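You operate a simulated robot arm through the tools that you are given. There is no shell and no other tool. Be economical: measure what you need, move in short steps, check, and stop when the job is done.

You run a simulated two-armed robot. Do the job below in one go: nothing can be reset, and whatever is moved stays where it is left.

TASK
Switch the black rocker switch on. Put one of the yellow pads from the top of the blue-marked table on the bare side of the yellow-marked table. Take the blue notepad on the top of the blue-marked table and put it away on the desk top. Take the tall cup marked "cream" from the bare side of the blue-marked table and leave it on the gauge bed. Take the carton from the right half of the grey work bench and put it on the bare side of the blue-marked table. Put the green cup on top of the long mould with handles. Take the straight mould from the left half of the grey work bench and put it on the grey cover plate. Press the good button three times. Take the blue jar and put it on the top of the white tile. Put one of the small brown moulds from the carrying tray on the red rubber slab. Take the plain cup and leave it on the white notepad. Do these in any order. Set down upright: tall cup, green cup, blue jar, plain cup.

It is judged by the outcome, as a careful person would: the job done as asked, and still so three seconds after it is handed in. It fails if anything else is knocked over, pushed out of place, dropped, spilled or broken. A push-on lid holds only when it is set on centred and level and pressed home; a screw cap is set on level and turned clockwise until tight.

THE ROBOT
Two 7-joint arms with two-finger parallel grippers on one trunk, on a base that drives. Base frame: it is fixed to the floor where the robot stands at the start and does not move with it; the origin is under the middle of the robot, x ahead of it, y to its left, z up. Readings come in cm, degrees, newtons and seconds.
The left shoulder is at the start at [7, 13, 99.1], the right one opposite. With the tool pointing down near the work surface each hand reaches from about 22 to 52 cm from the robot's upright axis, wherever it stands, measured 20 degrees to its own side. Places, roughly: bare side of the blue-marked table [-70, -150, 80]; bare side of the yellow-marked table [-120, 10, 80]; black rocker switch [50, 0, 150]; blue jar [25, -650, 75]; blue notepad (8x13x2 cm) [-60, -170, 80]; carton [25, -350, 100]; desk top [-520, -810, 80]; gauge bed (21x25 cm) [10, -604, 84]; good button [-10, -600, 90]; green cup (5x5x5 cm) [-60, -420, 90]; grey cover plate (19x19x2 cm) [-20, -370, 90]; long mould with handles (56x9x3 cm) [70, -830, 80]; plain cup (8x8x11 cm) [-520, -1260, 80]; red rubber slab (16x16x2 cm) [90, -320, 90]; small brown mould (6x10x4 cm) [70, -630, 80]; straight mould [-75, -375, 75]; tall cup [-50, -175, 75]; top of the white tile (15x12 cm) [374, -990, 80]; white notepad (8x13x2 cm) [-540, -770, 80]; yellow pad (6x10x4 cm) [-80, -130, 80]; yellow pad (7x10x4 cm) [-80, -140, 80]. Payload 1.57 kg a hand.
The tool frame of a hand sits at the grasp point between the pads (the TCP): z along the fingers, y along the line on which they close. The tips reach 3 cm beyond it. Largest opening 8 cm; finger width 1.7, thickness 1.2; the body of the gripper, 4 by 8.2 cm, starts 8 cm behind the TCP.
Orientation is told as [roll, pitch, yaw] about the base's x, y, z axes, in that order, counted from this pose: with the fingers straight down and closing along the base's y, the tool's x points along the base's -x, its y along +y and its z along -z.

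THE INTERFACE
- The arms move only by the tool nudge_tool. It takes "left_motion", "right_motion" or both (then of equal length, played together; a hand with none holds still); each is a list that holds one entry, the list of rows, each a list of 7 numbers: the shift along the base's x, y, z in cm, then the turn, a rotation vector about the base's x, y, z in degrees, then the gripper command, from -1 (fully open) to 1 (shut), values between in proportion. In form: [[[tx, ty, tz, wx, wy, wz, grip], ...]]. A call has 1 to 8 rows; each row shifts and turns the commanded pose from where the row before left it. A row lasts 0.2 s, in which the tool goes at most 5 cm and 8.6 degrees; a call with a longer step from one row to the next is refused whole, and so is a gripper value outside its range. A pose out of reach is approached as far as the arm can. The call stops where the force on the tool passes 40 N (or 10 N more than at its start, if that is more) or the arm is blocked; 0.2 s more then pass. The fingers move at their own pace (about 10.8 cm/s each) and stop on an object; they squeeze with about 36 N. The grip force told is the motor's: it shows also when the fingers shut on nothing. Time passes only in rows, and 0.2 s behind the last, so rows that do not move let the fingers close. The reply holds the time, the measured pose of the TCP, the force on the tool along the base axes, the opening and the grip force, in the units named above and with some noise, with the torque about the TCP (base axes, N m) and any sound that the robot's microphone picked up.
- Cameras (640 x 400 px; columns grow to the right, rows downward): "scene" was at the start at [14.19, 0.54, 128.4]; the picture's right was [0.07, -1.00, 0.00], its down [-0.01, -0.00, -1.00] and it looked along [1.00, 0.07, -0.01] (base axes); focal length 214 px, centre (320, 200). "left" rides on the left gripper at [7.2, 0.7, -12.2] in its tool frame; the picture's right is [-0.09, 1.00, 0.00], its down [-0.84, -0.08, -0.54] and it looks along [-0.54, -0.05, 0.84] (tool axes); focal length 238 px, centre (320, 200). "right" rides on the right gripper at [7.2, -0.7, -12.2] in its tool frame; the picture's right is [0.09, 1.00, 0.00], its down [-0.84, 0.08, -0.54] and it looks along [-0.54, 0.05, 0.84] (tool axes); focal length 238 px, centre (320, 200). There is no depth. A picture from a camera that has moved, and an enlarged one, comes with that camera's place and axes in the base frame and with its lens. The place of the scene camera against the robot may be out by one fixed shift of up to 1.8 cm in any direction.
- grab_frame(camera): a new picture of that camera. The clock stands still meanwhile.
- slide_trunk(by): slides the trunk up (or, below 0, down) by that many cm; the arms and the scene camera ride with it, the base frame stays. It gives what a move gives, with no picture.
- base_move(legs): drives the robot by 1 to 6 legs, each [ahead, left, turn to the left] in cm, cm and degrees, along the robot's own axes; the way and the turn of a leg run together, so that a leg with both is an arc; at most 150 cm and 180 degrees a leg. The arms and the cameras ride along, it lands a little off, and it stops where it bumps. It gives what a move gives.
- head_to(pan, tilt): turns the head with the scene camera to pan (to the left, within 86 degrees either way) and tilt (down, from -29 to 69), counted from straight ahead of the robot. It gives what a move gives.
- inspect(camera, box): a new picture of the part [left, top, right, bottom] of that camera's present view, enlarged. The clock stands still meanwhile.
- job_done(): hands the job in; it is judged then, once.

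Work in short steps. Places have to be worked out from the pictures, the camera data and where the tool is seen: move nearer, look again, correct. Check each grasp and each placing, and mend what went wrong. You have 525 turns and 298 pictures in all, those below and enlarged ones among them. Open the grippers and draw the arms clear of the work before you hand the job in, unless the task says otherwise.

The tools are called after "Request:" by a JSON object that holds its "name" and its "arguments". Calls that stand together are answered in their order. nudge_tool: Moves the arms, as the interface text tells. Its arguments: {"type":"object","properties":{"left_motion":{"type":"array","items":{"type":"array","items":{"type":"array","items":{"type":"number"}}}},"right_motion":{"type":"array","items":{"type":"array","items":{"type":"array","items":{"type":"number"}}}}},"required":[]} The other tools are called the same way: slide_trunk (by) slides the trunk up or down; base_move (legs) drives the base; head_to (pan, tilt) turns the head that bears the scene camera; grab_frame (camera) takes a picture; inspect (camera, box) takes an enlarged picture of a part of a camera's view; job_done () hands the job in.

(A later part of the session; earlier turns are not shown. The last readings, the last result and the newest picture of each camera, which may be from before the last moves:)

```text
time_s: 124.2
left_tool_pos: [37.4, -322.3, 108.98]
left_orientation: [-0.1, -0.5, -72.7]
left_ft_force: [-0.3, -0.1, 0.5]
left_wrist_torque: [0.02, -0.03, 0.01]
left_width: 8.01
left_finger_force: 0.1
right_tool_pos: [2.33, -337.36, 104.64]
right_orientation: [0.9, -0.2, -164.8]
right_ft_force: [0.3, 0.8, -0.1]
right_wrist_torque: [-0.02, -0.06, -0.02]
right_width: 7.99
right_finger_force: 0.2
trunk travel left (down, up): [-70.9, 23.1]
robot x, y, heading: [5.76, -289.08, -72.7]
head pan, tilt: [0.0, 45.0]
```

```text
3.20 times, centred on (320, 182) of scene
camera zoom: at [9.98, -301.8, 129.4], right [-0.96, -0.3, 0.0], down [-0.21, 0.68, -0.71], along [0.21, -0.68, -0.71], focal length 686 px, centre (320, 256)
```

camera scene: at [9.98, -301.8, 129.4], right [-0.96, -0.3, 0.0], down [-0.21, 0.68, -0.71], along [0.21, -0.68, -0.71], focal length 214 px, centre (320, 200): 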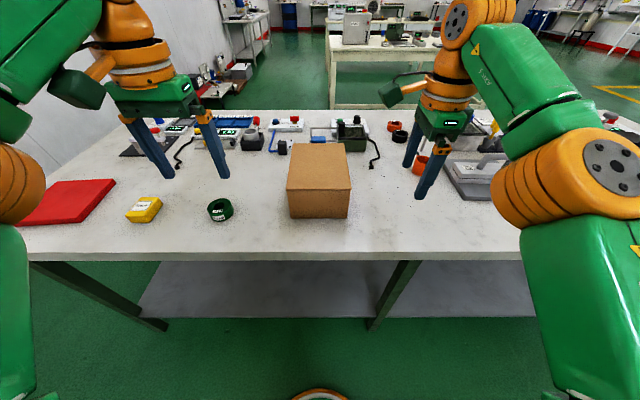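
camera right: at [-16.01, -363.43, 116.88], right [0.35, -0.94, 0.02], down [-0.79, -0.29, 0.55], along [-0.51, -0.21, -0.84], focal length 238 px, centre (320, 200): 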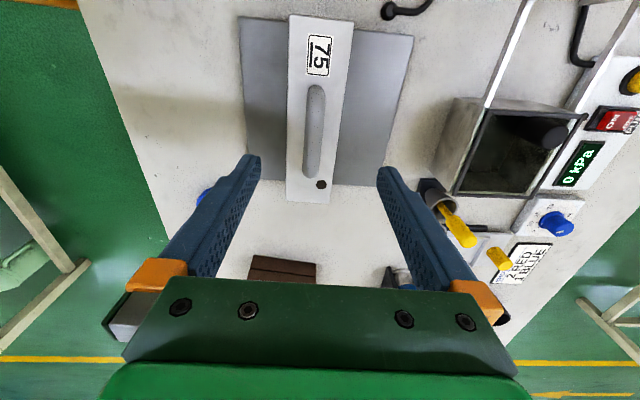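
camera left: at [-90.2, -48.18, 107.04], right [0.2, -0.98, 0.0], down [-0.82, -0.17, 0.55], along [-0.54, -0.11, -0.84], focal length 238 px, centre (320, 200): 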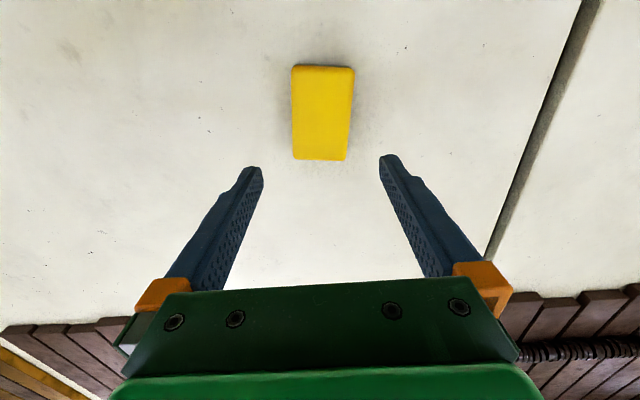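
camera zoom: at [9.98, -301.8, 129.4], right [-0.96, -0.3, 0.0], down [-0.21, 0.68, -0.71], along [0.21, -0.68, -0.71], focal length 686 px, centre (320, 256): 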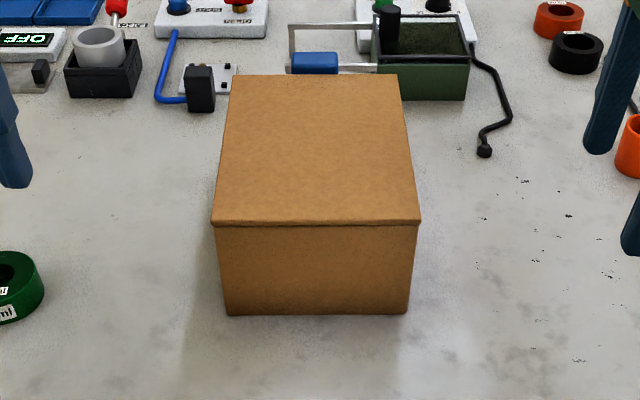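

The carton is about 15.3 × 20.7 × 10.6 cm, centred at [24.5, -347.1], square to me. It needs both hands on its sides; I turn the hands so each opened finger pair will press flat along a side.

Request:
{"name": "nudge_tool", "arguments": {"left_motion": [[[0, 0, 0, 0, 0, -8, -1], [0, 0, 0, 0, 0, -8, -1], [0, 0, 0, 0, 0, -8, -1], [0, 0, 0, 0, 0, -8, -1], [0, 0, 0, 0, 0, -8, -1], [0, 0, 0, 0, 0, -8, -1], [0, 0, 0, 0, 0, -8, -1], [0, 0, 0, 0, 0, -8, -1]]], "right_motion": [[[0, 0, 0, 0, 0, 8, -1], [0, 0, 0, 0, 0, 8, -1], [0, 0, 0, 0, 0, 8, -1], [0, 0, 0, 0, 0, 8, -1], [0, 0, 0, 0, 0, 8, -1], [0, 0, 0, 0, 0, 8, -1], [0, 0, 0, 0, 0, 8, -1], [0, 0, 0, 0, 0, 8, -1]]]}}

Request:
{"name": "nudge_tool", "arguments": {"left_motion": [[[0, 0, 0, 0, 0, -8, -1], [0, 0, 0, 0, 0, -8, -1], [0, 0, 0, 0, 0, -8, -1], [0, 0, 0, 0, 0, -2, -1], [0, 0, 0, 0, 0, 0, -1], [0, 0, 0, 0, 0, 0, -1], [0, 0, 0, 0, 0, 0, -1], [0, 0, 0, 0, 0, 0, -1]]], "right_motion": [[[0, 0, 0, 0, 0, 8, -1], [0, 0, 0, 0, 0, 8, -1], [0, 0, 0, 0, 0, 8, -1], [0, 0, 0, 0, 0, 8, -1], [0, 0, 0, 0, 0, 8, -1], [0, 0, 0, 0, 0, 8, -1], [0, 0, 0, 0, 0, 8, -1], [0, 0, 0, 0, 0, 8, -1]]]}}

Request:
{"name": "nudge_tool", "arguments": {"right_motion": [[[0, 0, 0, 0, 0, 8, -1], [0, 0, 0, 0, 0, 8, -1], [0, 0, 0, 0, 0, 8, -1], [0, 0, 0, 0, 0, 8, -1], [0, 0, 0, 0, 0, 8, -1], [0, 0, 0, 0, 0, 8, -1], [0, 0, 0, 0, 0, 6, -1]]]}}

```text
time_s: 126.0
left_tool_pos: [37.38, -322.54, 108.86]
left_orientation: [-0.1, -0.6, -136.8]
left_ft_force: [0.3, -0.5, 0.7]
left_wrist_torque: [0.0, 0.0, -0.01]
left_width: 8.0
left_finger_force: 0.1
right_tool_pos: [2.28, -337.45, 104.53]
right_orientation: [1.1, -0.2, -100.8]
right_ft_force: [-0.1, 0.5, 0.3]
right_wrist_torque: [-0.01, 0.01, 0.03]
right_width: 8.01
right_finger_force: 0.2
trunk travel left (down, up): [-70.9, 23.1]
robot x, y, heading: [5.45, -289.25, -72.8]
head pan, tilt: [0.0, 45.0]
```

```text
time_s: 127.8
left_tool_pos: [37.31, -322.35, 108.87]
left_orientation: [-0.1, -0.5, -162.6]
left_ft_force: [0.3, -0.1, 0.3]
left_wrist_torque: [-0.02, -0.05, -0.03]
left_width: 8.01
left_finger_force: 0.0
right_tool_pos: [2.45, -332.24, 102.61]
right_orientation: [0.7, -0.3, -36.9]
right_ft_force: [-0.8, 1.2, 0.6]
right_wrist_torque: [0.0, 0.0, -0.01]
right_width: 8.0
right_finger_force: 0.0
right hand out of reach, approached as far as the arm can: row 5, 6, 7, 8
trunk travel left (down, up): [-70.9, 23.1]
robot x, y, heading: [6.06, -289.11, -72.6]
head pan, tilt: [0.0, 45.0]
```

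```text
time_s: 129.4
left_tool_pos: [37.36, -322.34, 108.9]
left_orientation: [-0.1, -0.5, -162.6]
left_ft_force: [0.9, 0.3, -0.1]
left_wrist_torque: [-0.01, 0.0, 0.0]
left_width: 8.02
left_finger_force: 0.1
right_tool_pos: [5.36, -316.98, 98.98]
right_orientation: [1.0, -0.3, 17.0]
right_ft_force: [0.7, 0.1, -0.7]
right_wrist_torque: [0.0, -0.02, 0.02]
right_width: 8.0
right_finger_force: 0.0
right hand out of reach, approached as far as the arm can: row 1, 2, 3, 4, 5, 6, 7
trunk travel left (down, up): [-70.9, 23.1]
robot x, y, heading: [6.13, -289.16, -72.9]
head pan, tilt: [0.0, 45.0]
```

The right hand loses reach at that yaw. I test it slightly nearer the body to see if it recovers.

Request:
{"name": "nudge_tool", "arguments": {"right_motion": [[[-2, 4, 1, 0, 0, 0, -1], [-2, 2, 1, 0, 0, 0, -1]]]}}

Request:
{"name": "grab_frame", "arguments": {"camera": "scene"}}

```text
time_s: 130.0
left_tool_pos: [37.42, -322.27, 108.97]
left_orientation: [-0.1, -0.5, -162.5]
left_ft_force: [0.6, -0.2, 0.6]
left_wrist_torque: [0.01, 0.0, -0.04]
left_width: 8.03
left_finger_force: 0.0
right_tool_pos: [1.47, -311.04, 100.84]
right_orientation: [0.9, -0.2, 17.2]
right_ft_force: [0.2, -0.5, 0.0]
right_wrist_torque: [0.01, -0.01, 0.0]
right_width: 8.01
right_finger_force: 0.0
trunk travel left (down, up): [-70.9, 23.1]
robot x, y, heading: [6.0, -288.96, -72.9]
head pan, tilt: [0.0, 45.0]
```

```text
243 pictures are left
camera scene: at [9.89, -301.74, 129.41], right [-0.95, -0.3, 0.0], down [-0.21, 0.68, -0.71], along [0.21, -0.68, -0.71], focal length 214 px, centre (320, 200)
```

scene: 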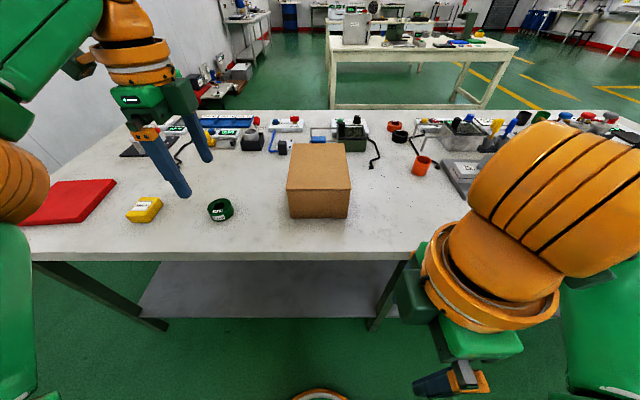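

I try moving the right hand forward again at this yaw.

Request:
{"name": "nudge_tool", "arguments": {"right_motion": [[[0, -3, 1, 0, 0, 0, -1], [0.5, -4, 1, 0, 0, 0, -1], [0.5, -4, 1, 0, 0, 0, -1], [0.5, -4, 0, 0, 0, 0, -1], [0.5, -4, 0, 0, 0, 0, -1]]]}}

```text
time_s: 131.2
left_tool_pos: [37.45, -322.41, 108.9]
left_orientation: [0.0, -0.4, -162.6]
left_ft_force: [0.1, 0.2, 0.7]
left_wrist_torque: [0.03, 0.02, 0.0]
left_width: 8.01
left_finger_force: 0.1
right_tool_pos: [5.32, -316.79, 100.51]
right_orientation: [1.0, -0.3, 17.0]
right_ft_force: [-0.3, -0.5, -0.3]
right_wrist_torque: [-0.04, 0.0, 0.0]
right_width: 7.98
right_finger_force: 0.1
right hand out of reach, approached as far as the arm can: row 2, 3, 4, 5
trunk travel left (down, up): [-70.9, 23.1]
robot x, y, heading: [5.71, -288.9, -72.7]
head pan, tilt: [0.0, 45.0]
```

That yaw is beyond the right wrist's range. I turn the right hand back to yaw -163 (its camera will pass above the carton lid).

Request:
{"name": "nudge_tool", "arguments": {"right_motion": [[[-1, 0, 1, 0, 0, -8.2, -1], [-1, 0, 1, 0, 0, -8.2, -1], [-1, 0, 0, 0, 0, -8.2, -1], [-1, 0, 0, 0, 0, -8.2, -1], [0, 0, 0, 0, 0, -8.2, -1], [0, 0, 0, 0, 0, -8.2, -1], [0, 0, 0, 0, 0, -8.2, -1], [0, 0, 0, 0, 0, -8.2, -1]]]}}

Request:
{"name": "nudge_tool", "arguments": {"right_motion": [[[0, 0, 0, 0, 0, -8.2, -1], [0, 0, 0, 0, 0, -8.2, -1], [0, 0, 0, 0, 0, -8.2, -1], [0, 0, 0, 0, 0, -8.2, -1], [0, 0, 0, 0, 0, -8.2, -1], [0, 0, 0, 0, 0, -8.2, -1], [0, 0, 0, 0, 0, -8.2, -1], [0, 0, 0, 0, 0, -8.2, -1]]]}}

Request:
{"name": "nudge_tool", "arguments": {"right_motion": [[[0, -3, 0, 0, 0, -8.2, -1], [0, -3, 0, 0, 0, -8.2, -1], [0, -3, 0, 0, 0, -8.2, -1], [0, -3, 0, 0, 0, -8.2, -1], [0, -3, 0, 0, 0, -8.2, -1], [0, 0, 0, 0, 0, -8, -1]]]}}

```text
time_s: 133.0
left_tool_pos: [37.35, -322.33, 108.87]
left_orientation: [-0.2, -0.5, -162.6]
left_ft_force: [0.0, -0.1, 0.5]
left_wrist_torque: [0.0, -0.02, 0.02]
left_width: 8.0
left_finger_force: 0.0
right_tool_pos: [1.41, -316.56, 102.55]
right_orientation: [1.0, -0.3, -48.7]
right_ft_force: [-0.5, -0.2, -0.3]
right_wrist_torque: [-0.02, -0.01, 0.03]
right_width: 8.01
right_finger_force: 0.0
trunk travel left (down, up): [-70.9, 23.1]
robot x, y, heading: [6.11, -289.05, -72.3]
head pan, tilt: [0.0, 45.0]
```

```text
time_s: 134.8
left_tool_pos: [37.36, -322.37, 108.92]
left_orientation: [-0.1, -0.5, -162.6]
left_ft_force: [-0.1, 0.5, -0.4]
left_wrist_torque: [-0.02, 0.01, -0.01]
left_width: 8.01
left_finger_force: 0.0
right_tool_pos: [1.34, -316.59, 102.56]
right_orientation: [0.9, -0.2, -114.2]
right_ft_force: [-0.3, -0.1, -0.2]
right_wrist_torque: [-0.01, 0.03, 0.0]
right_width: 8.02
right_finger_force: 0.1
trunk travel left (down, up): [-70.9, 23.1]
robot x, y, heading: [5.9, -288.86, -72.4]
head pan, tilt: [0.0, 45.0]
```

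```text
time_s: 136.2
left_tool_pos: [37.39, -322.3, 108.9]
left_orientation: [0.0, -0.5, -162.6]
left_ft_force: [0.2, 0.5, 0.7]
left_wrist_torque: [0.02, -0.01, -0.03]
left_width: 7.99
left_finger_force: 0.1
right_tool_pos: [1.16, -331.69, 102.4]
right_orientation: [0.9, -0.2, -163.3]
right_ft_force: [1.0, 0.7, -0.4]
right_wrist_torque: [-0.01, 0.02, -0.01]
right_width: 8.02
right_finger_force: 0.1
trunk travel left (down, up): [-70.9, 23.1]
robot x, y, heading: [6.08, -288.78, -72.7]
head pan, tilt: [0.0, 45.0]
```

Both hands are now aligned along the carton's sides. I drive 17 cm in and check.

Request:
{"name": "base_move", "arguments": {"legs": [[17, 0, 0]]}}

Request:
{"name": "grab_frame", "arguments": {"camera": "scene"}}

Request:
{"name": "grab_frame", "arguments": {"camera": "right"}}

```text
time_s: 137.7
left_tool_pos: [42.09, -338.49, 109.03]
left_orientation: [0.1, -0.5, -162.8]
left_ft_force: [-0.1, 0.0, -0.3]
left_wrist_torque: [0.0, -0.02, 0.03]
left_width: 8.0
left_finger_force: 0.0
right_tool_pos: [5.92, -347.59, 102.62]
right_orientation: [1.0, -0.3, -163.3]
right_ft_force: [0.2, -0.5, -0.8]
right_wrist_torque: [-0.03, -0.02, -0.03]
right_width: 8.0
right_finger_force: 0.1
trunk travel left (down, up): [-70.9, 23.1]
robot x, y, heading: [10.67, -305.0, -73.2]
head pan, tilt: [0.0, 45.0]
```

```text
242 pictures are left
camera scene: at [14.83, -317.73, 129.43], right [-0.96, -0.29, 0.0], down [-0.21, 0.67, -0.71], along [0.21, -0.68, -0.71], focal length 214 px, centre (320, 200)
```

scene: 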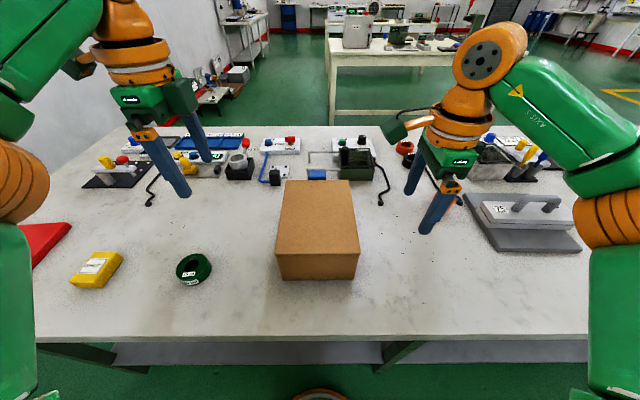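

```text
241 pictures are left
camera right: at [12.58, -344.72, 114.74], right [0.37, -0.93, 0.02], down [-0.78, -0.3, 0.55], along [-0.5, -0.22, -0.84], focal length 238 px, centre (320, 200)
```

right: 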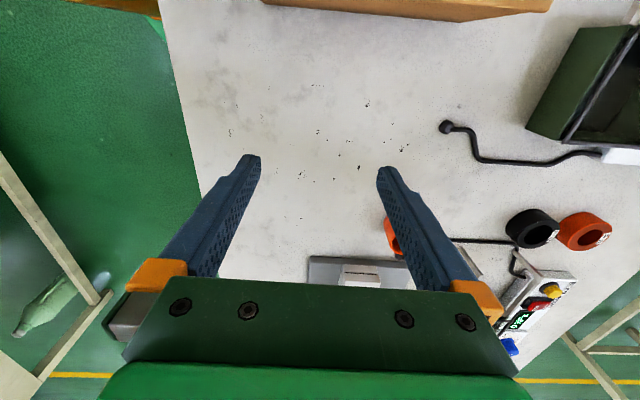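

The carton centre is about [24.1, -347.2]. I bring the hands to either side, 1.5 cm off, and lower to z≈90.

Request:
{"name": "nudge_tool", "arguments": {"left_motion": [[[-4, -2.9, -1, 0, 0, 0, -1], [-4, -2.9, -1, 0, 0, 0, -1], [0, 0, -4, 0, 0, 0, -1], [0, 0, -4, 0, 0, 0, -1], [0, 0, -4, 0, 0, 0, -1], [0, 0, -3, 0, 0, 0, -1], [0, 0, -1.5, 0, 0, 0, -1]]], "right_motion": [[[4, -1.2, 0, 0, 0, 0, -1], [4, -1.2, 0, -1, 0, 0, -1], [0, 0, -3, 0, 0, 0, -1], [0, 0, -3, 0, 0, 0, -1], [0, 0, -3, 0, 0, 0, -1], [0, 0, -2, 0, 0, 0, -1], [0, 0, -1, 0, 0, 0, -1]]]}}

Request:
{"name": "grab_frame", "arguments": {"camera": "scene"}}

Request:
{"name": "inspect", "arguments": {"camera": "scene", "box": [200, 130, 440, 280]}}

```text
refused: row 1 steps farther than a row can; nothing moved
```

```text
240 pictures are left
camera scene: at [14.83, -317.73, 129.43], right [-0.96, -0.29, 0.0], down [-0.21, 0.67, -0.71], along [0.21, -0.68, -0.71], focal length 214 px, centre (320, 200)
```

scene: 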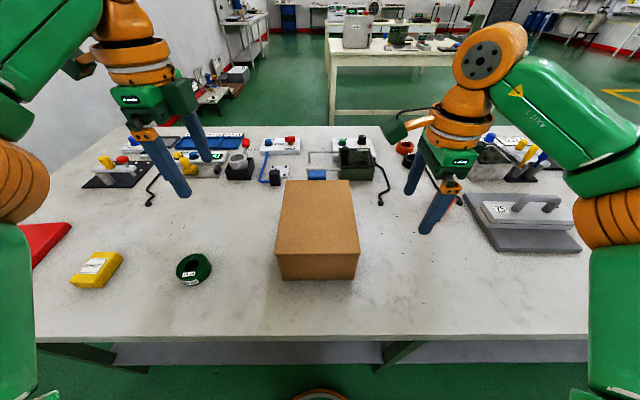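

```text
2.67 times, centred on (320, 205) of scene
camera zoom: at [14.83, -317.73, 129.43], right [-0.96, -0.29, 0.0], down [-0.21, 0.67, -0.71], along [0.21, -0.68, -0.71], focal length 572 px, centre (320, 187)
```

zoom: 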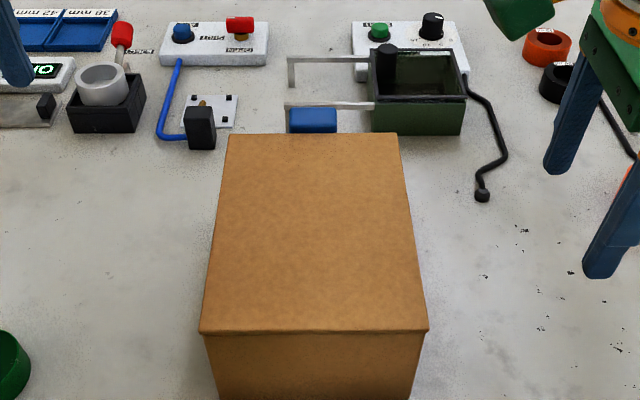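

The step was too long. I resend with shorter rows.

Request:
{"name": "nudge_tool", "arguments": {"left_motion": [[[-3, -2, -1, 0, 0, 0, -1], [-3, -2, -1, 0, 0, 0, -1], [-2.4, -1.6, -2, 0, 0, 0, -1], [0, 0, -4, 0, 0, 0, -1], [0, 0, -4, 0, 0, 0, -1], [0, 0, -4, 0, 0, 0, -1], [0, 0, -2.5, 0, 0, 0, -1]]], "right_motion": [[[3, -0.8, 0, 0, 0, 0, -1], [3, -0.8, 0, -1, 0, 0, -1], [2.4, -0.7, 0, 0, 0, 0, -1], [0, 0, -3, 0, 0, 0, -1], [0, 0, -3, 0, 0, 0, -1], [0, 0, -3, 0, 0, 0, -1], [0, 0, -3, 0, 0, 0, -1]]]}}

Request:
{"name": "grab_frame", "arguments": {"camera": "scene"}}

Request:
{"name": "inspect", "arguments": {"camera": "scene", "box": [200, 130, 440, 280]}}

```text
time_s: 139.3
left_tool_pos: [33.84, -344.29, 90.59]
left_orientation: [-0.1, -0.6, -162.7]
left_ft_force: [0.0, -0.8, 0.2]
left_wrist_torque: [-0.03, 0.03, 0.0]
left_width: 7.99
left_finger_force: 0.1
right_tool_pos: [14.39, -349.92, 90.37]
right_orientation: [1.8, -0.6, -163.3]
right_ft_force: [0.6, 0.2, 1.1]
right_wrist_torque: [0.0, -0.01, -0.01]
right_width: 7.99
right_finger_force: 0.1
trunk travel left (down, up): [-70.9, 23.1]
robot x, y, heading: [10.76, -305.52, -72.9]
head pan, tilt: [0.0, 45.0]
```

```text
238 pictures are left
camera scene: at [14.93, -318.07, 129.39], right [-0.96, -0.29, 0.0], down [-0.21, 0.68, -0.71], along [0.21, -0.68, -0.71], focal length 214 px, centre (320, 200)
```

scene: 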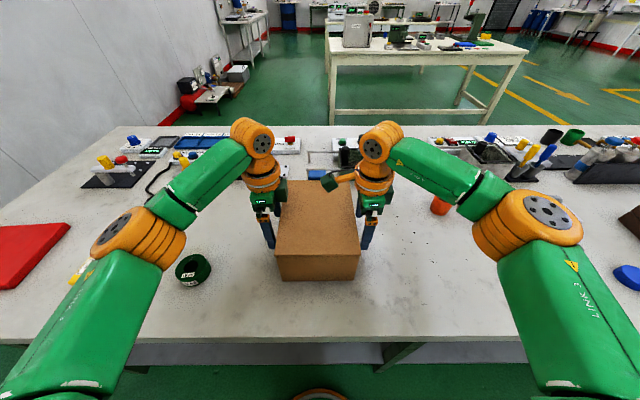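

```text
2.67 times, centred on (320, 205) of scene
camera zoom: at [14.93, -318.07, 129.39], right [-0.96, -0.29, 0.0], down [-0.21, 0.68, -0.71], along [0.21, -0.68, -0.71], focal length 572 px, centre (320, 187)
```

zoom: 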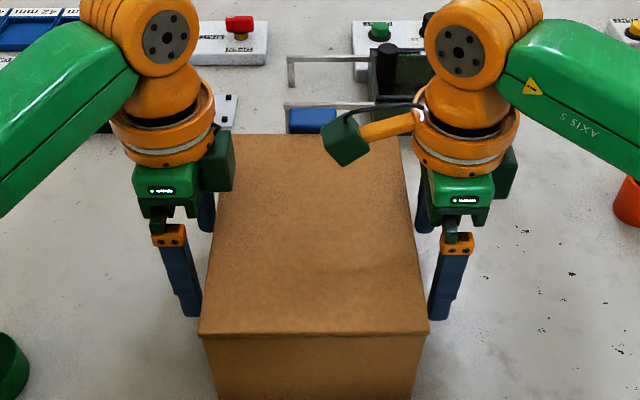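

Both hands flank the carton. I lean the tips 4° inward so they press on the body below the lid, and close in to near contact.

Request:
{"name": "nudge_tool", "arguments": {"left_motion": [[[0, 0, 0, -1.16, 3.83, 0, -1], [-0.6, -0.2, 0, 0, 0, 0, -1], [-0.5, -0.15, 0, 0, 0, 0, -1]]], "right_motion": [[[0, 0, 0, 0.5, -3.83, 0, -1], [0.6, 0.2, 0, 0, 0, 0, -1], [0.5, 0.15, 0, 0, 0, 0, -1]]]}}

Request:
{"name": "nudge_tool", "arguments": {"left_motion": [[[-0.29, -0.09, 0, 0, 0, 0, -1], [-0.29, -0.09, 0, 0, 0, 0, -1], [-0.29, -0.09, 0, 0, 0, 0, -1]]], "right_motion": [[[0.29, 0.09, 0, 0, 0, 0, -1], [0.29, 0.09, 0, 0, 0, 0, -1], [0.29, 0.09, 0, 0, 0, 0, -1]]]}}

```text
time_s: 140.1
left_tool_pos: [32.81, -344.51, 90.26]
left_orientation: [-0.2, -4.5, -162.7]
left_ft_force: [-0.7, 0.5, -0.9]
left_wrist_torque: [0.0, -0.03, 0.03]
left_width: 7.99
left_finger_force: 0.1
right_tool_pos: [15.42, -349.84, 90.44]
right_orientation: [2.5, 3.2, -163.3]
right_ft_force: [-0.3, -0.4, 0.3]
right_wrist_torque: [-0.03, -0.01, 0.01]
right_width: 8.0
right_finger_force: 0.0
trunk travel left (down, up): [-70.9, 23.1]
robot x, y, heading: [10.69, -305.49, -72.9]
head pan, tilt: [0.0, 45.0]
```

```text
time_s: 140.9
left_tool_pos: [32.29, -344.72, 90.43]
left_orientation: [-0.1, -3.8, -162.4]
left_ft_force: [1.9, 1.7, 1.0]
left_wrist_torque: [0.11, -0.05, -0.13]
left_width: 8.02
left_finger_force: 0.0
right_tool_pos: [16.03, -349.63, 90.35]
right_orientation: [2.5, 2.5, -163.5]
right_ft_force: [-2.3, -1.6, -0.1]
right_wrist_torque: [0.01, 0.06, 0.09]
right_width: 8.0
right_finger_force: 0.1
trunk travel left (down, up): [-70.9, 23.1]
robot x, y, heading: [10.85, -305.13, -72.7]
head pan, tilt: [0.0, 45.0]
stopped in row 3 (left hand): the force on the tool passed its limit at 43 N (the readings are from after the stop); the commanded pose is now the measured one
```

Contact on both sides; the stop relaxed the force to ~2 N. I squeeze in tiny steps.

Request:
{"name": "nudge_tool", "arguments": {"left_motion": [[[-0.1, -0.03, 0, 0, 0, 0, -1], [-0.1, -0.03, 0, 0, 0, 0, -1], [-0.1, -0.03, 0, 0, 0, 0, -1]]], "right_motion": [[[0.1, 0.03, 0, 0, 0, 0, -1], [0.1, 0.03, 0, 0, 0, 0, -1], [0.1, 0.03, 0, 0, 0, 0, -1]]]}}

```text
time_s: 141.8
left_tool_pos: [32.34, -344.86, 90.33]
left_orientation: [-0.3, -3.2, -162.2]
left_ft_force: [3.1, 2.6, 1.3]
left_wrist_torque: [0.13, -0.08, -0.19]
left_width: 8.0
left_finger_force: 0.0
right_tool_pos: [15.96, -349.69, 90.42]
right_orientation: [2.6, 1.8, -163.5]
right_ft_force: [-3.1, -1.6, 1.1]
right_wrist_torque: [0.04, 0.09, 0.13]
right_width: 7.98
right_finger_force: 0.1
trunk travel left (down, up): [-70.9, 23.1]
robot x, y, heading: [11.05, -305.4, -72.9]
head pan, tilt: [0.0, 45.0]
stopped in row 3 (left hand): the force on the tool passed its limit at 43 N (the readings are from after the stop); the commanded pose is now the measured one
```

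Three steps pass the limit; two should hold below it.

Request:
{"name": "nudge_tool", "arguments": {"left_motion": [[[-0.1, -0.03, 0, 0, 0, 0, -1], [-0.06, -0.02, 0, 0, 0, 0, -1], [0, 0, 0, 0, 0, 0, -1]]], "right_motion": [[[0.1, 0.03, 0, 0, 0, 0, -1], [0.06, 0.02, 0, 0, 0, 0, -1], [0, 0, 0, 0, 0, 0, -1]]]}}

```text
time_s: 142.6
left_tool_pos: [32.39, -344.76, 90.47]
left_orientation: [-0.2, -3.2, -162.2]
left_ft_force: [26.9, 7.2, 8.5]
left_wrist_torque: [0.59, -0.57, -1.17]
left_width: 7.97
left_finger_force: 0.1
right_tool_pos: [16.05, -349.48, 90.51]
right_orientation: [2.5, 1.9, -163.7]
right_ft_force: [-25.0, -9.1, -0.4]
right_wrist_torque: [-0.17, 0.56, 1.11]
right_width: 7.91
right_finger_force: 0.1
trunk travel left (down, up): [-70.9, 23.1]
robot x, y, heading: [10.91, -305.34, -73.0]
head pan, tilt: [0.0, 45.0]
```

Squeezed at about 27 N a side. I lift both hands together, gently.

Request:
{"name": "nudge_tool", "arguments": {"left_motion": [[[0, 0, 0.3, 0, 0, 0, -1], [0, 0, 0.5, 0, 0, 0, -1], [0, 0, 0.7, 0, 0, 0, -1], [0, 0, 0.7, 0, 0, 0, -1]]], "right_motion": [[[0, 0, 0.3, 0, 0, 0, -1], [0, 0, 0.5, 0, 0, 0, -1], [0, 0, 0.7, 0, 0, 0, -1], [0, 0, 0.7, 0, 0, 0, -1]]]}}

Request:
{"name": "grab_frame", "arguments": {"camera": "scene"}}

```text
time_s: 143.4
left_tool_pos: [32.29, -344.95, 91.57]
left_orientation: [-0.2, -2.9, -162.1]
left_ft_force: [4.4, 1.6, -1.7]
left_wrist_torque: [0.02, -0.13, -0.22]
left_width: 7.98
left_finger_force: 0.1
right_tool_pos: [16.04, -349.7, 91.66]
right_orientation: [2.3, 1.7, -163.7]
right_ft_force: [-4.0, -1.7, -1.7]
right_wrist_torque: [-0.03, 0.14, 0.21]
right_width: 8.01
right_finger_force: 0.1
trunk travel left (down, up): [-70.9, 23.1]
robot x, y, heading: [10.78, -305.09, -72.6]
head pan, tilt: [0.0, 45.0]
stopped in row 3 (left hand): the force on the tool passed its limit at 40 N (the readings are from after the stop); the commanded pose is now the measured one
```

```text
236 pictures are left
camera scene: at [14.92, -318.03, 129.39], right [-0.96, -0.29, 0.0], down [-0.21, 0.68, -0.71], along [0.21, -0.68, -0.71], focal length 214 px, centre (320, 200)
```

scene: 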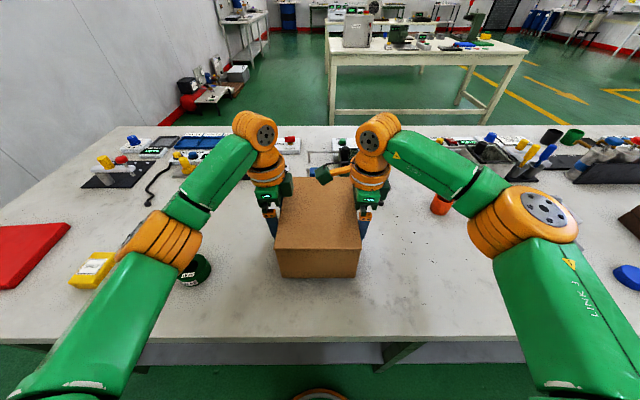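

The carton is about 1 cm off the bench (weight ≈3.5 N), but the stop relaxed the squeeze. I squeeze again to about 20 N and lift with the trunk.

Request:
{"name": "nudge_tool", "arguments": {"left_motion": [[[-0.06, -0.02, 0, 0, 0, 0, -1], [-0.05, -0.01, 0, 0, 0, 0, -1]]], "right_motion": [[[0.06, 0.02, 0, 0, 0, 0, -1], [0.05, 0.01, 0, 0, 0, 0, -1]]]}}

Request:
{"name": "slide_trunk", "arguments": {"by": 6}}

Request:
{"name": "grab_frame", "arguments": {"camera": "scene"}}

```text
time_s: 144.0
left_tool_pos: [32.24, -344.92, 91.62]
left_orientation: [-0.3, -2.8, -162.2]
left_ft_force: [22.8, 6.4, -3.7]
left_wrist_torque: [-0.03, -0.79, -0.94]
left_width: 7.9
left_finger_force: 0.0
right_tool_pos: [16.01, -349.65, 91.62]
right_orientation: [2.3, 1.6, -163.8]
right_ft_force: [-23.1, -5.5, 1.6]
right_wrist_torque: [0.13, 0.38, 1.07]
right_width: 8.04
right_finger_force: 0.2
trunk travel left (down, up): [-70.9, 23.1]
robot x, y, heading: [10.89, -305.54, -73.1]
head pan, tilt: [0.0, 45.0]
```

```text
time_s: 145.0
left_tool_pos: [32.32, -345.08, 97.63]
left_orientation: [-0.2, -3.0, -162.1]
left_ft_force: [37.5, 10.0, -5.4]
left_wrist_torque: [0.28, -1.13, -1.61]
left_width: 7.83
left_finger_force: 0.0
right_tool_pos: [15.96, -349.76, 97.74]
right_orientation: [2.2, 1.5, -163.7]
right_ft_force: [-37.9, -11.0, 2.1]
right_wrist_torque: [-0.12, 0.49, 1.77]
right_width: 8.02
right_finger_force: 0.0
trunk travel left (down, up): [-76.9, 17.1]
robot x, y, heading: [11.27, -305.33, -72.9]
head pan, tilt: [0.0, 45.0]
```

```text
235 pictures are left
camera scene: at [14.94, -318.07, 135.39], right [-0.96, -0.29, 0.0], down [-0.21, 0.68, -0.71], along [0.21, -0.68, -0.71], focal length 214 px, centre (320, 200)
```

scene: 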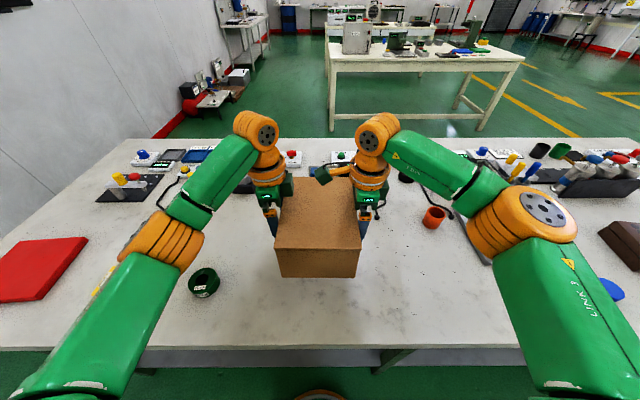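

The carton is held firmly at 38 N. I back away from the bench, move left into the aisle, and check the hold.

Request:
{"name": "base_move", "arguments": {"legs": [[-55, 0, 0], [0, 45, 0]]}}

Request:
{"name": "base_move", "arguments": {"legs": [[-90, 0, 0], [-82, 0, 0], [0, 0, -90]]}}

Request:
{"name": "grab_frame", "arguments": {"camera": "scene"}}

```text
time_s: 150.4
left_tool_pos: [58.48, -279.84, 97.63]
left_orientation: [-0.3, -2.8, -162.4]
left_ft_force: [39.7, 10.1, -5.4]
left_wrist_torque: [0.18, -1.26, -1.71]
left_width: 7.81
left_finger_force: 0.1
right_tool_pos: [42.16, -284.35, 97.74]
right_orientation: [2.3, 1.4, -164.1]
right_ft_force: [-39.2, -10.7, 1.6]
right_wrist_torque: [-0.04, 0.68, 1.8]
right_width: 8.01
right_finger_force: 0.1
trunk travel left (down, up): [-76.9, 17.1]
robot x, y, heading: [37.99, -239.76, -73.3]
head pan, tilt: [0.0, 45.0]
```

```text
time_s: 162.9
left_tool_pos: [-51.17, -98.6, 97.63]
left_orientation: [-0.4, -2.7, 109.5]
left_ft_force: [5.9, -16.8, -2.6]
left_wrist_torque: [-0.57, -0.14, -0.75]
left_width: 7.96
left_finger_force: 0.2
right_tool_pos: [-56.38, -82.4, 97.73]
right_orientation: [2.2, 1.4, 108.0]
right_ft_force: [-5.8, 17.2, -0.6]
right_wrist_torque: [0.45, 0.13, 0.79]
right_width: 8.01
right_finger_force: 0.0
trunk travel left (down, up): [-76.9, 17.1]
robot x, y, heading: [-12.05, -76.32, -161.0]
head pan, tilt: [0.0, 45.0]
```

```text
234 pictures are left
camera scene: at [-24.44, -80.46, 135.39], right [-0.32, 0.95, 0.0], down [0.67, 0.23, -0.71], along [-0.67, -0.23, -0.71], focal length 214 px, centre (320, 200)
```

scene: 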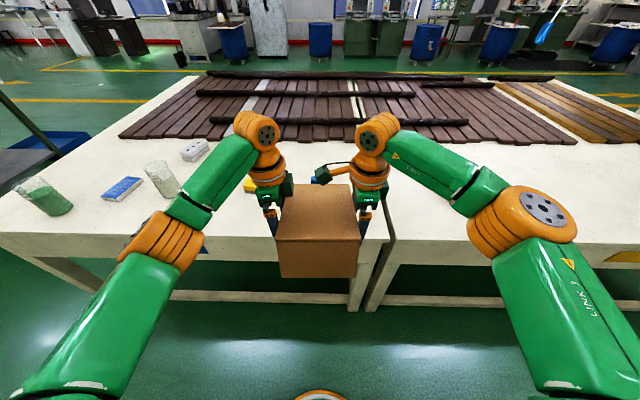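

Still held (18 N). I drive ahead to the table with a slight heading correction.

Request:
{"name": "base_move", "arguments": {"legs": [[30, 0, -1.8]]}}

Request:
{"name": "grab_frame", "arguments": {"camera": "scene"}}

```text
time_s: 164.9
left_tool_pos: [-80.26, -106.44, 97.67]
left_orientation: [-0.2, -2.8, 107.7]
left_ft_force: [1.3, -6.6, -1.7]
left_wrist_torque: [-0.23, -0.04, -0.3]
left_width: 7.99
left_finger_force: 0.1
right_tool_pos: [-84.95, -90.16, 97.82]
right_orientation: [2.2, 1.5, 105.9]
right_ft_force: [-2.2, 7.7, -1.5]
right_wrist_torque: [0.23, 0.1, 0.33]
right_width: 8.02
right_finger_force: 0.0
trunk travel left (down, up): [-76.9, 17.1]
robot x, y, heading: [-40.51, -85.02, -163.3]
head pan, tilt: [0.0, 45.0]
```

```text
233 pictures are left
camera scene: at [-52.95, -89.12, 135.41], right [-0.29, 0.96, 0.0], down [0.68, 0.2, -0.71], along [-0.68, -0.2, -0.71], focal length 214 px, centre (320, 200)
```

scene: 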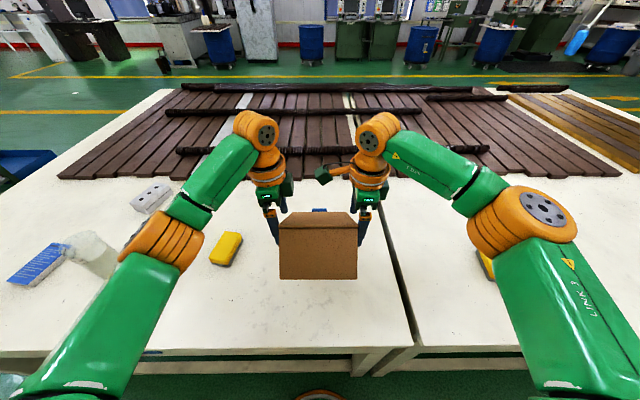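

The squeeze has decayed to 7 N and the carton has sagged at its far edge. I tighten at once.

Request:
{"name": "nudge_tool", "arguments": {"left_motion": [[[-0.02, 0.07, 0, 0, 0, 0, -1], [-0.02, 0.05, 0, 0, 0, 0, -1]]], "right_motion": [[[0.02, -0.07, 0, 0, 0, 0, -1], [0.02, -0.05, 0, 0, 0, 0, -1]]]}}

Request:
{"name": "inspect", "arguments": {"camera": "scene", "box": [200, 170, 440, 320]}}

Request:
{"name": "grab_frame", "arguments": {"camera": "right"}}

```text
time_s: 165.5
left_tool_pos: [-80.34, -106.45, 97.53]
left_orientation: [-0.3, -2.6, 107.7]
left_ft_force: [5.9, -21.3, -0.5]
left_wrist_torque: [-0.23, 0.03, -0.98]
left_width: 8.0
left_finger_force: 0.0
right_tool_pos: [-84.98, -90.08, 97.61]
right_orientation: [2.2, 1.0, 105.8]
right_ft_force: [-5.9, 21.8, -2.6]
right_wrist_torque: [0.44, 0.12, 0.96]
right_width: 7.99
right_finger_force: 0.0
trunk travel left (down, up): [-76.9, 17.1]
robot x, y, heading: [-40.56, -85.34, -163.2]
head pan, tilt: [0.0, 45.0]
```

```text
2.67 times, centred on (320, 245) of scene
camera zoom: at [-53.09, -89.16, 135.4], right [-0.29, 0.96, 0.0], down [0.68, 0.2, -0.71], along [-0.68, -0.2, -0.71], focal length 572 px, centre (320, 80)
```

zoom: 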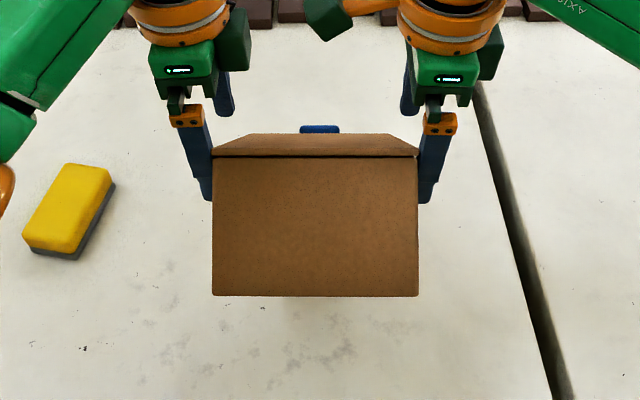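

```text
231 pictures are left
camera right: at [-82.03, -96.55, 109.98], right [-0.93, -0.36, 0.04], down [-0.29, 0.8, 0.53], along [-0.22, 0.48, -0.85], focal length 238 px, centre (320, 200)
```

right: 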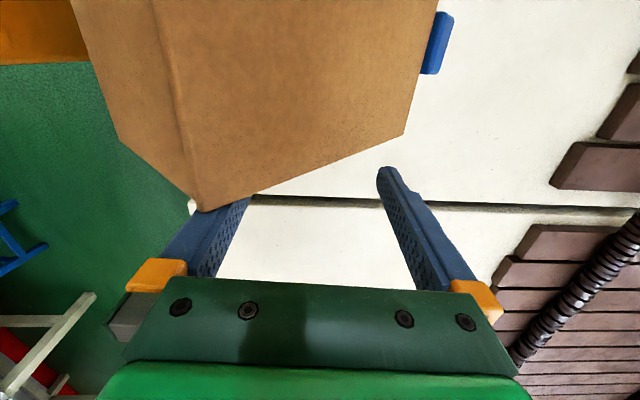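

Squeezed to 22 N. A blue piece shows behind the carton; I check with the wrist camera what it is.

Request:
{"name": "inspect", "arguments": {"camera": "right", "box": [360, 0, 520, 100]}}

Request:
{"name": "grab_frame", "arguments": {"camera": "left"}}

```text
4.00 times, centred on (440, 50) of right
camera zoom: at [-82.03, -96.55, 109.98], right [-0.93, -0.36, 0.04], down [-0.29, 0.8, 0.53], along [-0.22, 0.48, -0.85], focal length 953 px, centre (-160, 800)
```

zoom: 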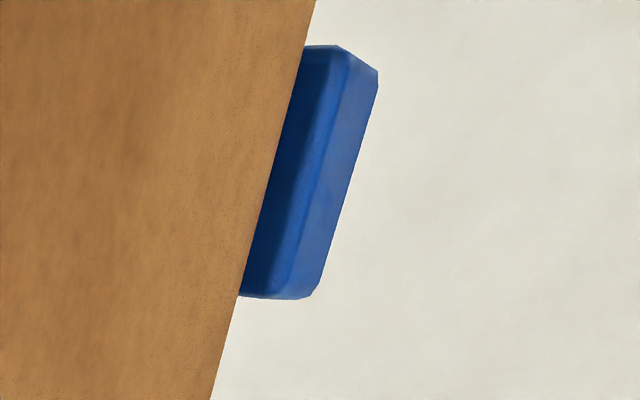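

```text
229 pictures are left
camera left: at [-78.73, -114.06, 109.45], right [-0.98, -0.22, 0.0], down [-0.18, 0.8, 0.58], along [-0.12, 0.57, -0.81], focal length 238 px, centre (320, 200)
```

left: 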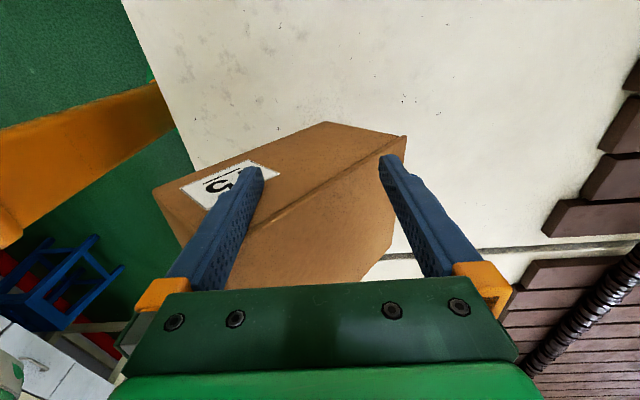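

The blue piece is a rounded latch fixed to the carton's back. I lower the trunk 10 cm, then finish gently with the arms.

Request:
{"name": "slide_trunk", "arguments": {"by": -10}}

Request:
{"name": "inspect", "arguments": {"camera": "scene", "box": [200, 150, 440, 300]}}

```text
time_s: 166.2
left_tool_pos: [-80.17, -106.33, 93.5]
left_orientation: [-0.1, -2.3, 107.7]
left_ft_force: [2.7, -4.5, 2.7]
left_wrist_torque: [-0.11, -0.1, -0.19]
left_width: 8.01
left_finger_force: 0.0
right_tool_pos: [-84.7, -89.98, 93.5]
right_orientation: [2.4, 1.2, 106.0]
right_ft_force: [-0.4, 5.3, 1.8]
right_wrist_torque: [-0.18, -0.06, 0.3]
right_width: 7.98
right_finger_force: 0.1
trunk travel left (down, up): [-72.6, 21.4]
robot x, y, heading: [-40.83, -85.35, -163.0]
head pan, tilt: [0.0, 45.0]
stopped: the force on the tool passed its limit at 51 N (the readings are from after the stop); the commanded pose is now the measured one
```

```text
2.67 times, centred on (320, 225) of scene
camera zoom: at [-52.85, -88.98, 131.1], right [-0.29, 0.96, 0.0], down [0.68, 0.2, -0.71], along [-0.68, -0.21, -0.71], focal length 572 px, centre (320, 133)
```

zoom: 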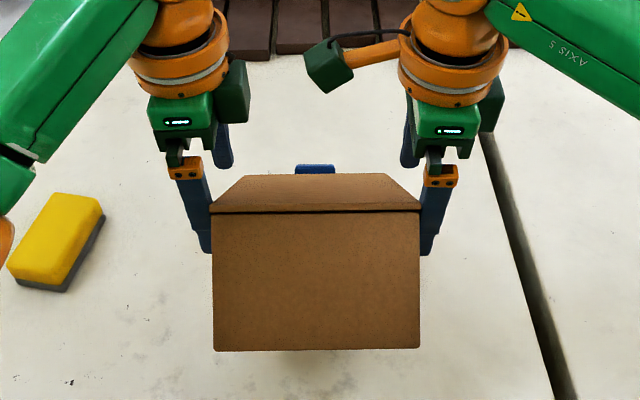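

The far edge touches the table. I lower in small steps so the carton levels itself.

Request:
{"name": "nudge_tool", "arguments": {"left_motion": [[[0, 0, -0.5, 0, 0, 0, -1], [0, 0, -0.5, 0, 0, 0, -1], [0, 0, -0.5, 0, 0, 0, -1], [0, 0, -0.5, 0, 0, 0, -1]]], "right_motion": [[[0, 0, -0.5, 0, 0, 0, -1], [0, 0, -0.5, 0, 0, 0, -1], [0, 0, -0.5, 0, 0, 0, -1], [0, 0, -0.5, 0, 0, 0, -1]]]}}

Request:
{"name": "inspect", "arguments": {"camera": "scene", "box": [200, 150, 440, 300]}}

```text
time_s: 167.2
left_tool_pos: [-79.93, -106.31, 91.76]
left_orientation: [0.3, -2.4, 107.8]
left_ft_force: [4.2, -15.4, 15.8]
left_wrist_torque: [-0.53, 0.42, -0.43]
left_width: 8.0
left_finger_force: 0.1
right_tool_pos: [-84.62, -89.82, 91.78]
right_orientation: [2.5, 1.3, 106.1]
right_ft_force: [-1.4, 17.1, 4.2]
right_wrist_torque: [-0.4, -0.28, 0.94]
right_width: 8.0
right_finger_force: 0.0
trunk travel left (down, up): [-72.6, 21.4]
robot x, y, heading: [-40.75, -85.22, -163.2]
head pan, tilt: [0.0, 45.0]
```

```text
2.67 times, centred on (320, 225) of scene
camera zoom: at [-52.49, -88.91, 131.24], right [-0.29, 0.96, 0.0], down [0.67, 0.2, -0.71], along [-0.68, -0.21, -0.7], focal length 572 px, centre (320, 133)
```

zoom: 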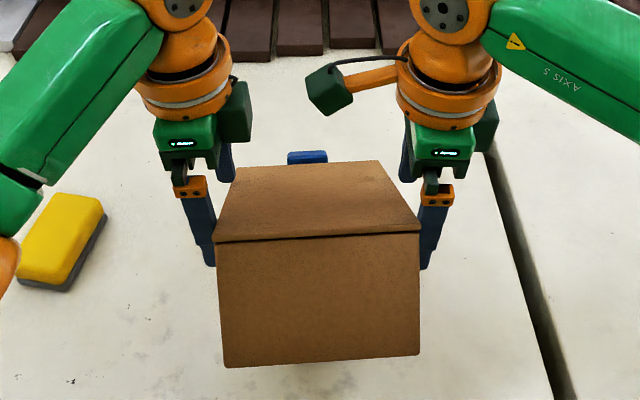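

The carton is levelling. I continue down.

Request:
{"name": "nudge_tool", "arguments": {"left_motion": [[[0, 0, -0.5, 0, 0, 0, -1], [0, 0, -0.5, 0, 0, 0, -1], [0, 0, -0.5, 0, 0, 0, -1], [0, 0, -0.5, 0, 0, 0, -1], [0, 0, -0.5, 0, 0, 0, -1]]], "right_motion": [[[0, 0, -0.5, 0, 0, 0, -1], [0, 0, -0.5, 0, 0, 0, -1], [0, 0, -0.5, 0, 0, 0, -1], [0, 0, -0.5, 0, 0, 0, -1], [0, 0, -0.5, 0, 0, 0, -1]]]}}

Request:
{"name": "nudge_tool", "arguments": {"left_motion": [[[0, 0, -0.5, 0, 0, 0, -1], [0, 0, -0.5, 0, 0, 0, -1], [0, 0, -0.5, 0, 0, 0, -1], [0, 0, -0.5, 0, 0, 0, -1], [0, 0, -0.5, 0, 0, 0, -1]]], "right_motion": [[[0, 0, -0.5, 0, 0, 0, -1], [0, 0, -0.5, 0, 0, 0, -1], [0, 0, -0.5, 0, 0, 0, -1], [0, 0, -0.5, 0, 0, 0, -1], [0, 0, -0.5, 0, 0, 0, -1]]]}}

Request:
{"name": "inspect", "arguments": {"camera": "scene", "box": [200, 150, 440, 300]}}

```text
time_s: 167.7
left_tool_pos: [-79.95, -106.31, 91.49]
left_orientation: [0.5, -2.3, 107.7]
left_ft_force: [3.5, -7.8, 25.2]
left_wrist_torque: [-0.42, 0.63, -0.37]
left_width: 8.0
left_finger_force: 0.0
right_tool_pos: [-84.59, -89.6, 91.26]
right_orientation: [2.6, 1.1, 105.9]
right_ft_force: [0.3, 9.0, 4.1]
right_wrist_torque: [-0.23, -0.25, 0.53]
right_width: 7.98
right_finger_force: 0.0
trunk travel left (down, up): [-72.6, 21.4]
robot x, y, heading: [-40.7, -85.34, -163.1]
head pan, tilt: [0.0, 45.0]
stopped in row 2 (left hand): the force on the tool passed its limit at 43 N (the readings are from after the stop); the commanded pose is now the measured one
```

```text
time_s: 168.1
left_tool_pos: [-80.15, -106.44, 91.21]
left_orientation: [1.0, -2.4, 107.8]
left_ft_force: [2.1, -6.0, 29.8]
left_wrist_torque: [-0.14, 0.38, -0.26]
left_width: 7.98
left_finger_force: 0.0
right_tool_pos: [-84.67, -89.79, 90.94]
right_orientation: [2.6, 1.0, 106.0]
right_ft_force: [0.3, 7.0, 2.3]
right_wrist_torque: [-0.21, -0.09, 0.43]
right_width: 7.99
right_finger_force: 0.1
trunk travel left (down, up): [-72.6, 21.4]
robot x, y, heading: [-40.9, -85.22, -163.3]
head pan, tilt: [0.0, 45.0]
stopped in row 2 (left hand): the force on the tool passed its limit at 44 N (the readings are from after the stop); the commanded pose is now the measured one
```

```text
2.67 times, centred on (320, 225) of scene
camera zoom: at [-52.47, -88.8, 131.21], right [-0.29, 0.96, 0.0], down [0.67, 0.2, -0.71], along [-0.68, -0.21, -0.7], focal length 572 px, centre (320, 133)
```

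zoom: 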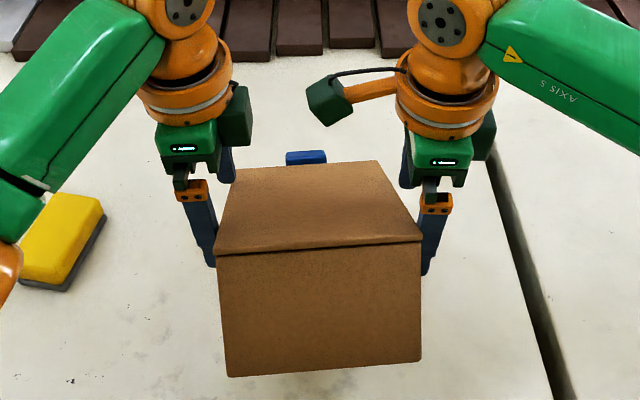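

The left hand carries 30 N upward, so something is under a left finger. I look with the left wrist camera.

Request:
{"name": "grab_frame", "arguments": {"camera": "left"}}

Request:
{"name": "grab_frame", "arguments": {"camera": "right"}}

```text
225 pictures are left
camera left: at [-78.27, -113.88, 103.1], right [-0.98, -0.22, 0.02], down [-0.17, 0.8, 0.58], along [-0.14, 0.56, -0.82], focal length 238 px, centre (320, 200)
```

left: 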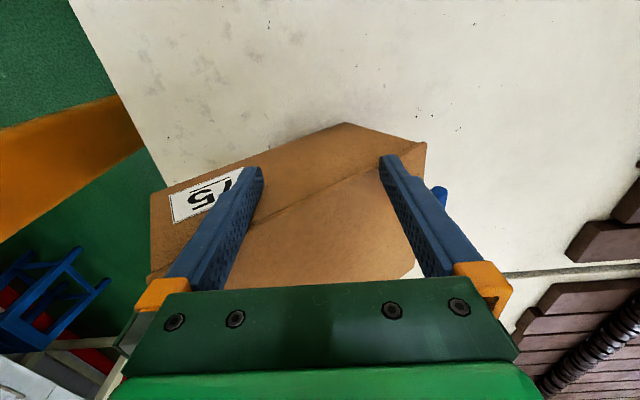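

```text
224 pictures are left
camera right: at [-81.55, -96.14, 103.09], right [-0.93, -0.36, 0.05], down [-0.28, 0.8, 0.53], along [-0.23, 0.48, -0.85], focal length 238 px, centre (320, 200)
```

right: 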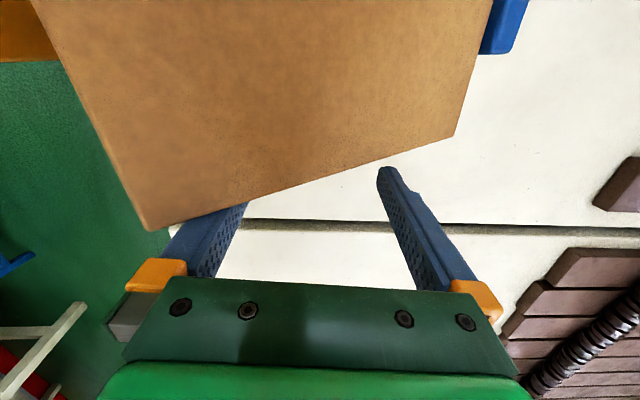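

I raise both hands 0.6 cm and re-squeeze to get clean contact, then I'll level the carton by tilting both hands together.

Request:
{"name": "nudge_tool", "arguments": {"left_motion": [[[0, 0, 0.4, 0, 0, 0, -1], [0, 0, 0.3, 0, 0, 0, -1], [-0.02, 0.06, 0, 0, 0, 0, -1], [-0.02, 0.05, 0, 0, 0, 0, -1]]], "right_motion": [[[0, 0, 0.4, 0, 0, 0, -1], [0, 0, 0.3, 0, 0, 0, -1], [0.02, -0.06, 0, 0, 0, 0, -1], [0.02, -0.05, 0, 0, 0, 0, -1]]]}}

Request:
{"name": "inspect", "arguments": {"camera": "scene", "box": [200, 150, 440, 300]}}

```text
time_s: 169.1
left_tool_pos: [-80.6, -106.55, 91.47]
left_orientation: [0.2, -2.3, 107.9]
left_ft_force: [2.2, -17.7, -4.7]
left_wrist_torque: [-0.24, 0.15, -0.72]
left_width: 7.95
left_finger_force: 0.0
right_tool_pos: [-84.95, -90.03, 91.18]
right_orientation: [2.2, 0.8, 105.9]
right_ft_force: [-3.1, 18.0, 3.1]
right_wrist_torque: [-0.39, -0.27, 1.02]
right_width: 7.99
right_finger_force: 0.1
trunk travel left (down, up): [-72.6, 21.4]
robot x, y, heading: [-40.19, -85.13, -163.3]
head pan, tilt: [0.0, 45.0]
```

```text
2.67 times, centred on (320, 225) of scene
camera zoom: at [-53.13, -89.17, 131.12], right [-0.29, 0.96, 0.0], down [0.68, 0.2, -0.71], along [-0.68, -0.2, -0.71], focal length 572 px, centre (320, 133)
```

zoom: 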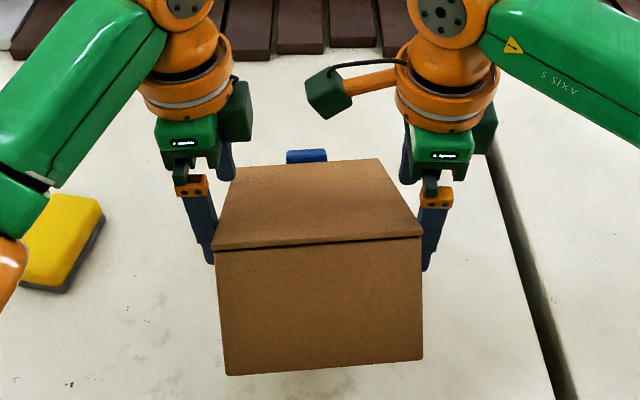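

Clean 18 N squeeze now. I tilt both hands to raise the far side, in small turns.

Request:
{"name": "nudge_tool", "arguments": {"left_motion": [[[0, 0, 0, -0.9, 2.9, 0, -1], [0, 0, 0, -0.9, 2.9, 0, -1], [0, 0, 0, 0, 0, 0, -1]]], "right_motion": [[[0, 0, 0, -0.9, 2.9, 0, -1], [0, 0, 0, -0.9, 2.9, 0, -1], [0, 0, 0, 0, 0, 0, -1]]]}}

Request:
{"name": "inspect", "arguments": {"camera": "scene", "box": [200, 150, 440, 300]}}

```text
time_s: 169.9
left_tool_pos: [-80.66, -106.46, 91.24]
left_orientation: [6.5, -2.3, 107.6]
left_ft_force: [4.1, -25.9, -5.9]
left_wrist_torque: [-0.32, 0.07, -1.06]
left_width: 7.8
left_finger_force: 0.0
right_tool_pos: [-85.0, -90.0, 91.21]
right_orientation: [8.3, 1.0, 106.0]
right_ft_force: [-4.4, 25.3, 2.5]
right_wrist_torque: [-0.33, -0.19, 1.54]
right_width: 7.99
right_finger_force: 0.1
trunk travel left (down, up): [-72.6, 21.4]
robot x, y, heading: [-40.84, -85.33, -163.1]
head pan, tilt: [0.0, 45.0]
```

```text
2.67 times, centred on (320, 225) of scene
camera zoom: at [-53.16, -89.18, 131.13], right [-0.29, 0.96, 0.0], down [0.68, 0.2, -0.71], along [-0.68, -0.2, -0.71], focal length 572 px, centre (320, 133)
```

zoom: 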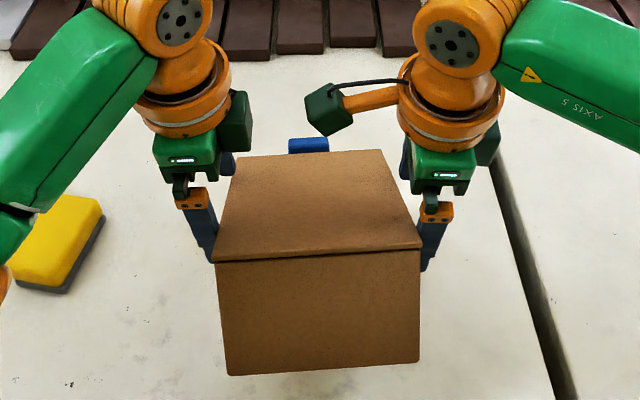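

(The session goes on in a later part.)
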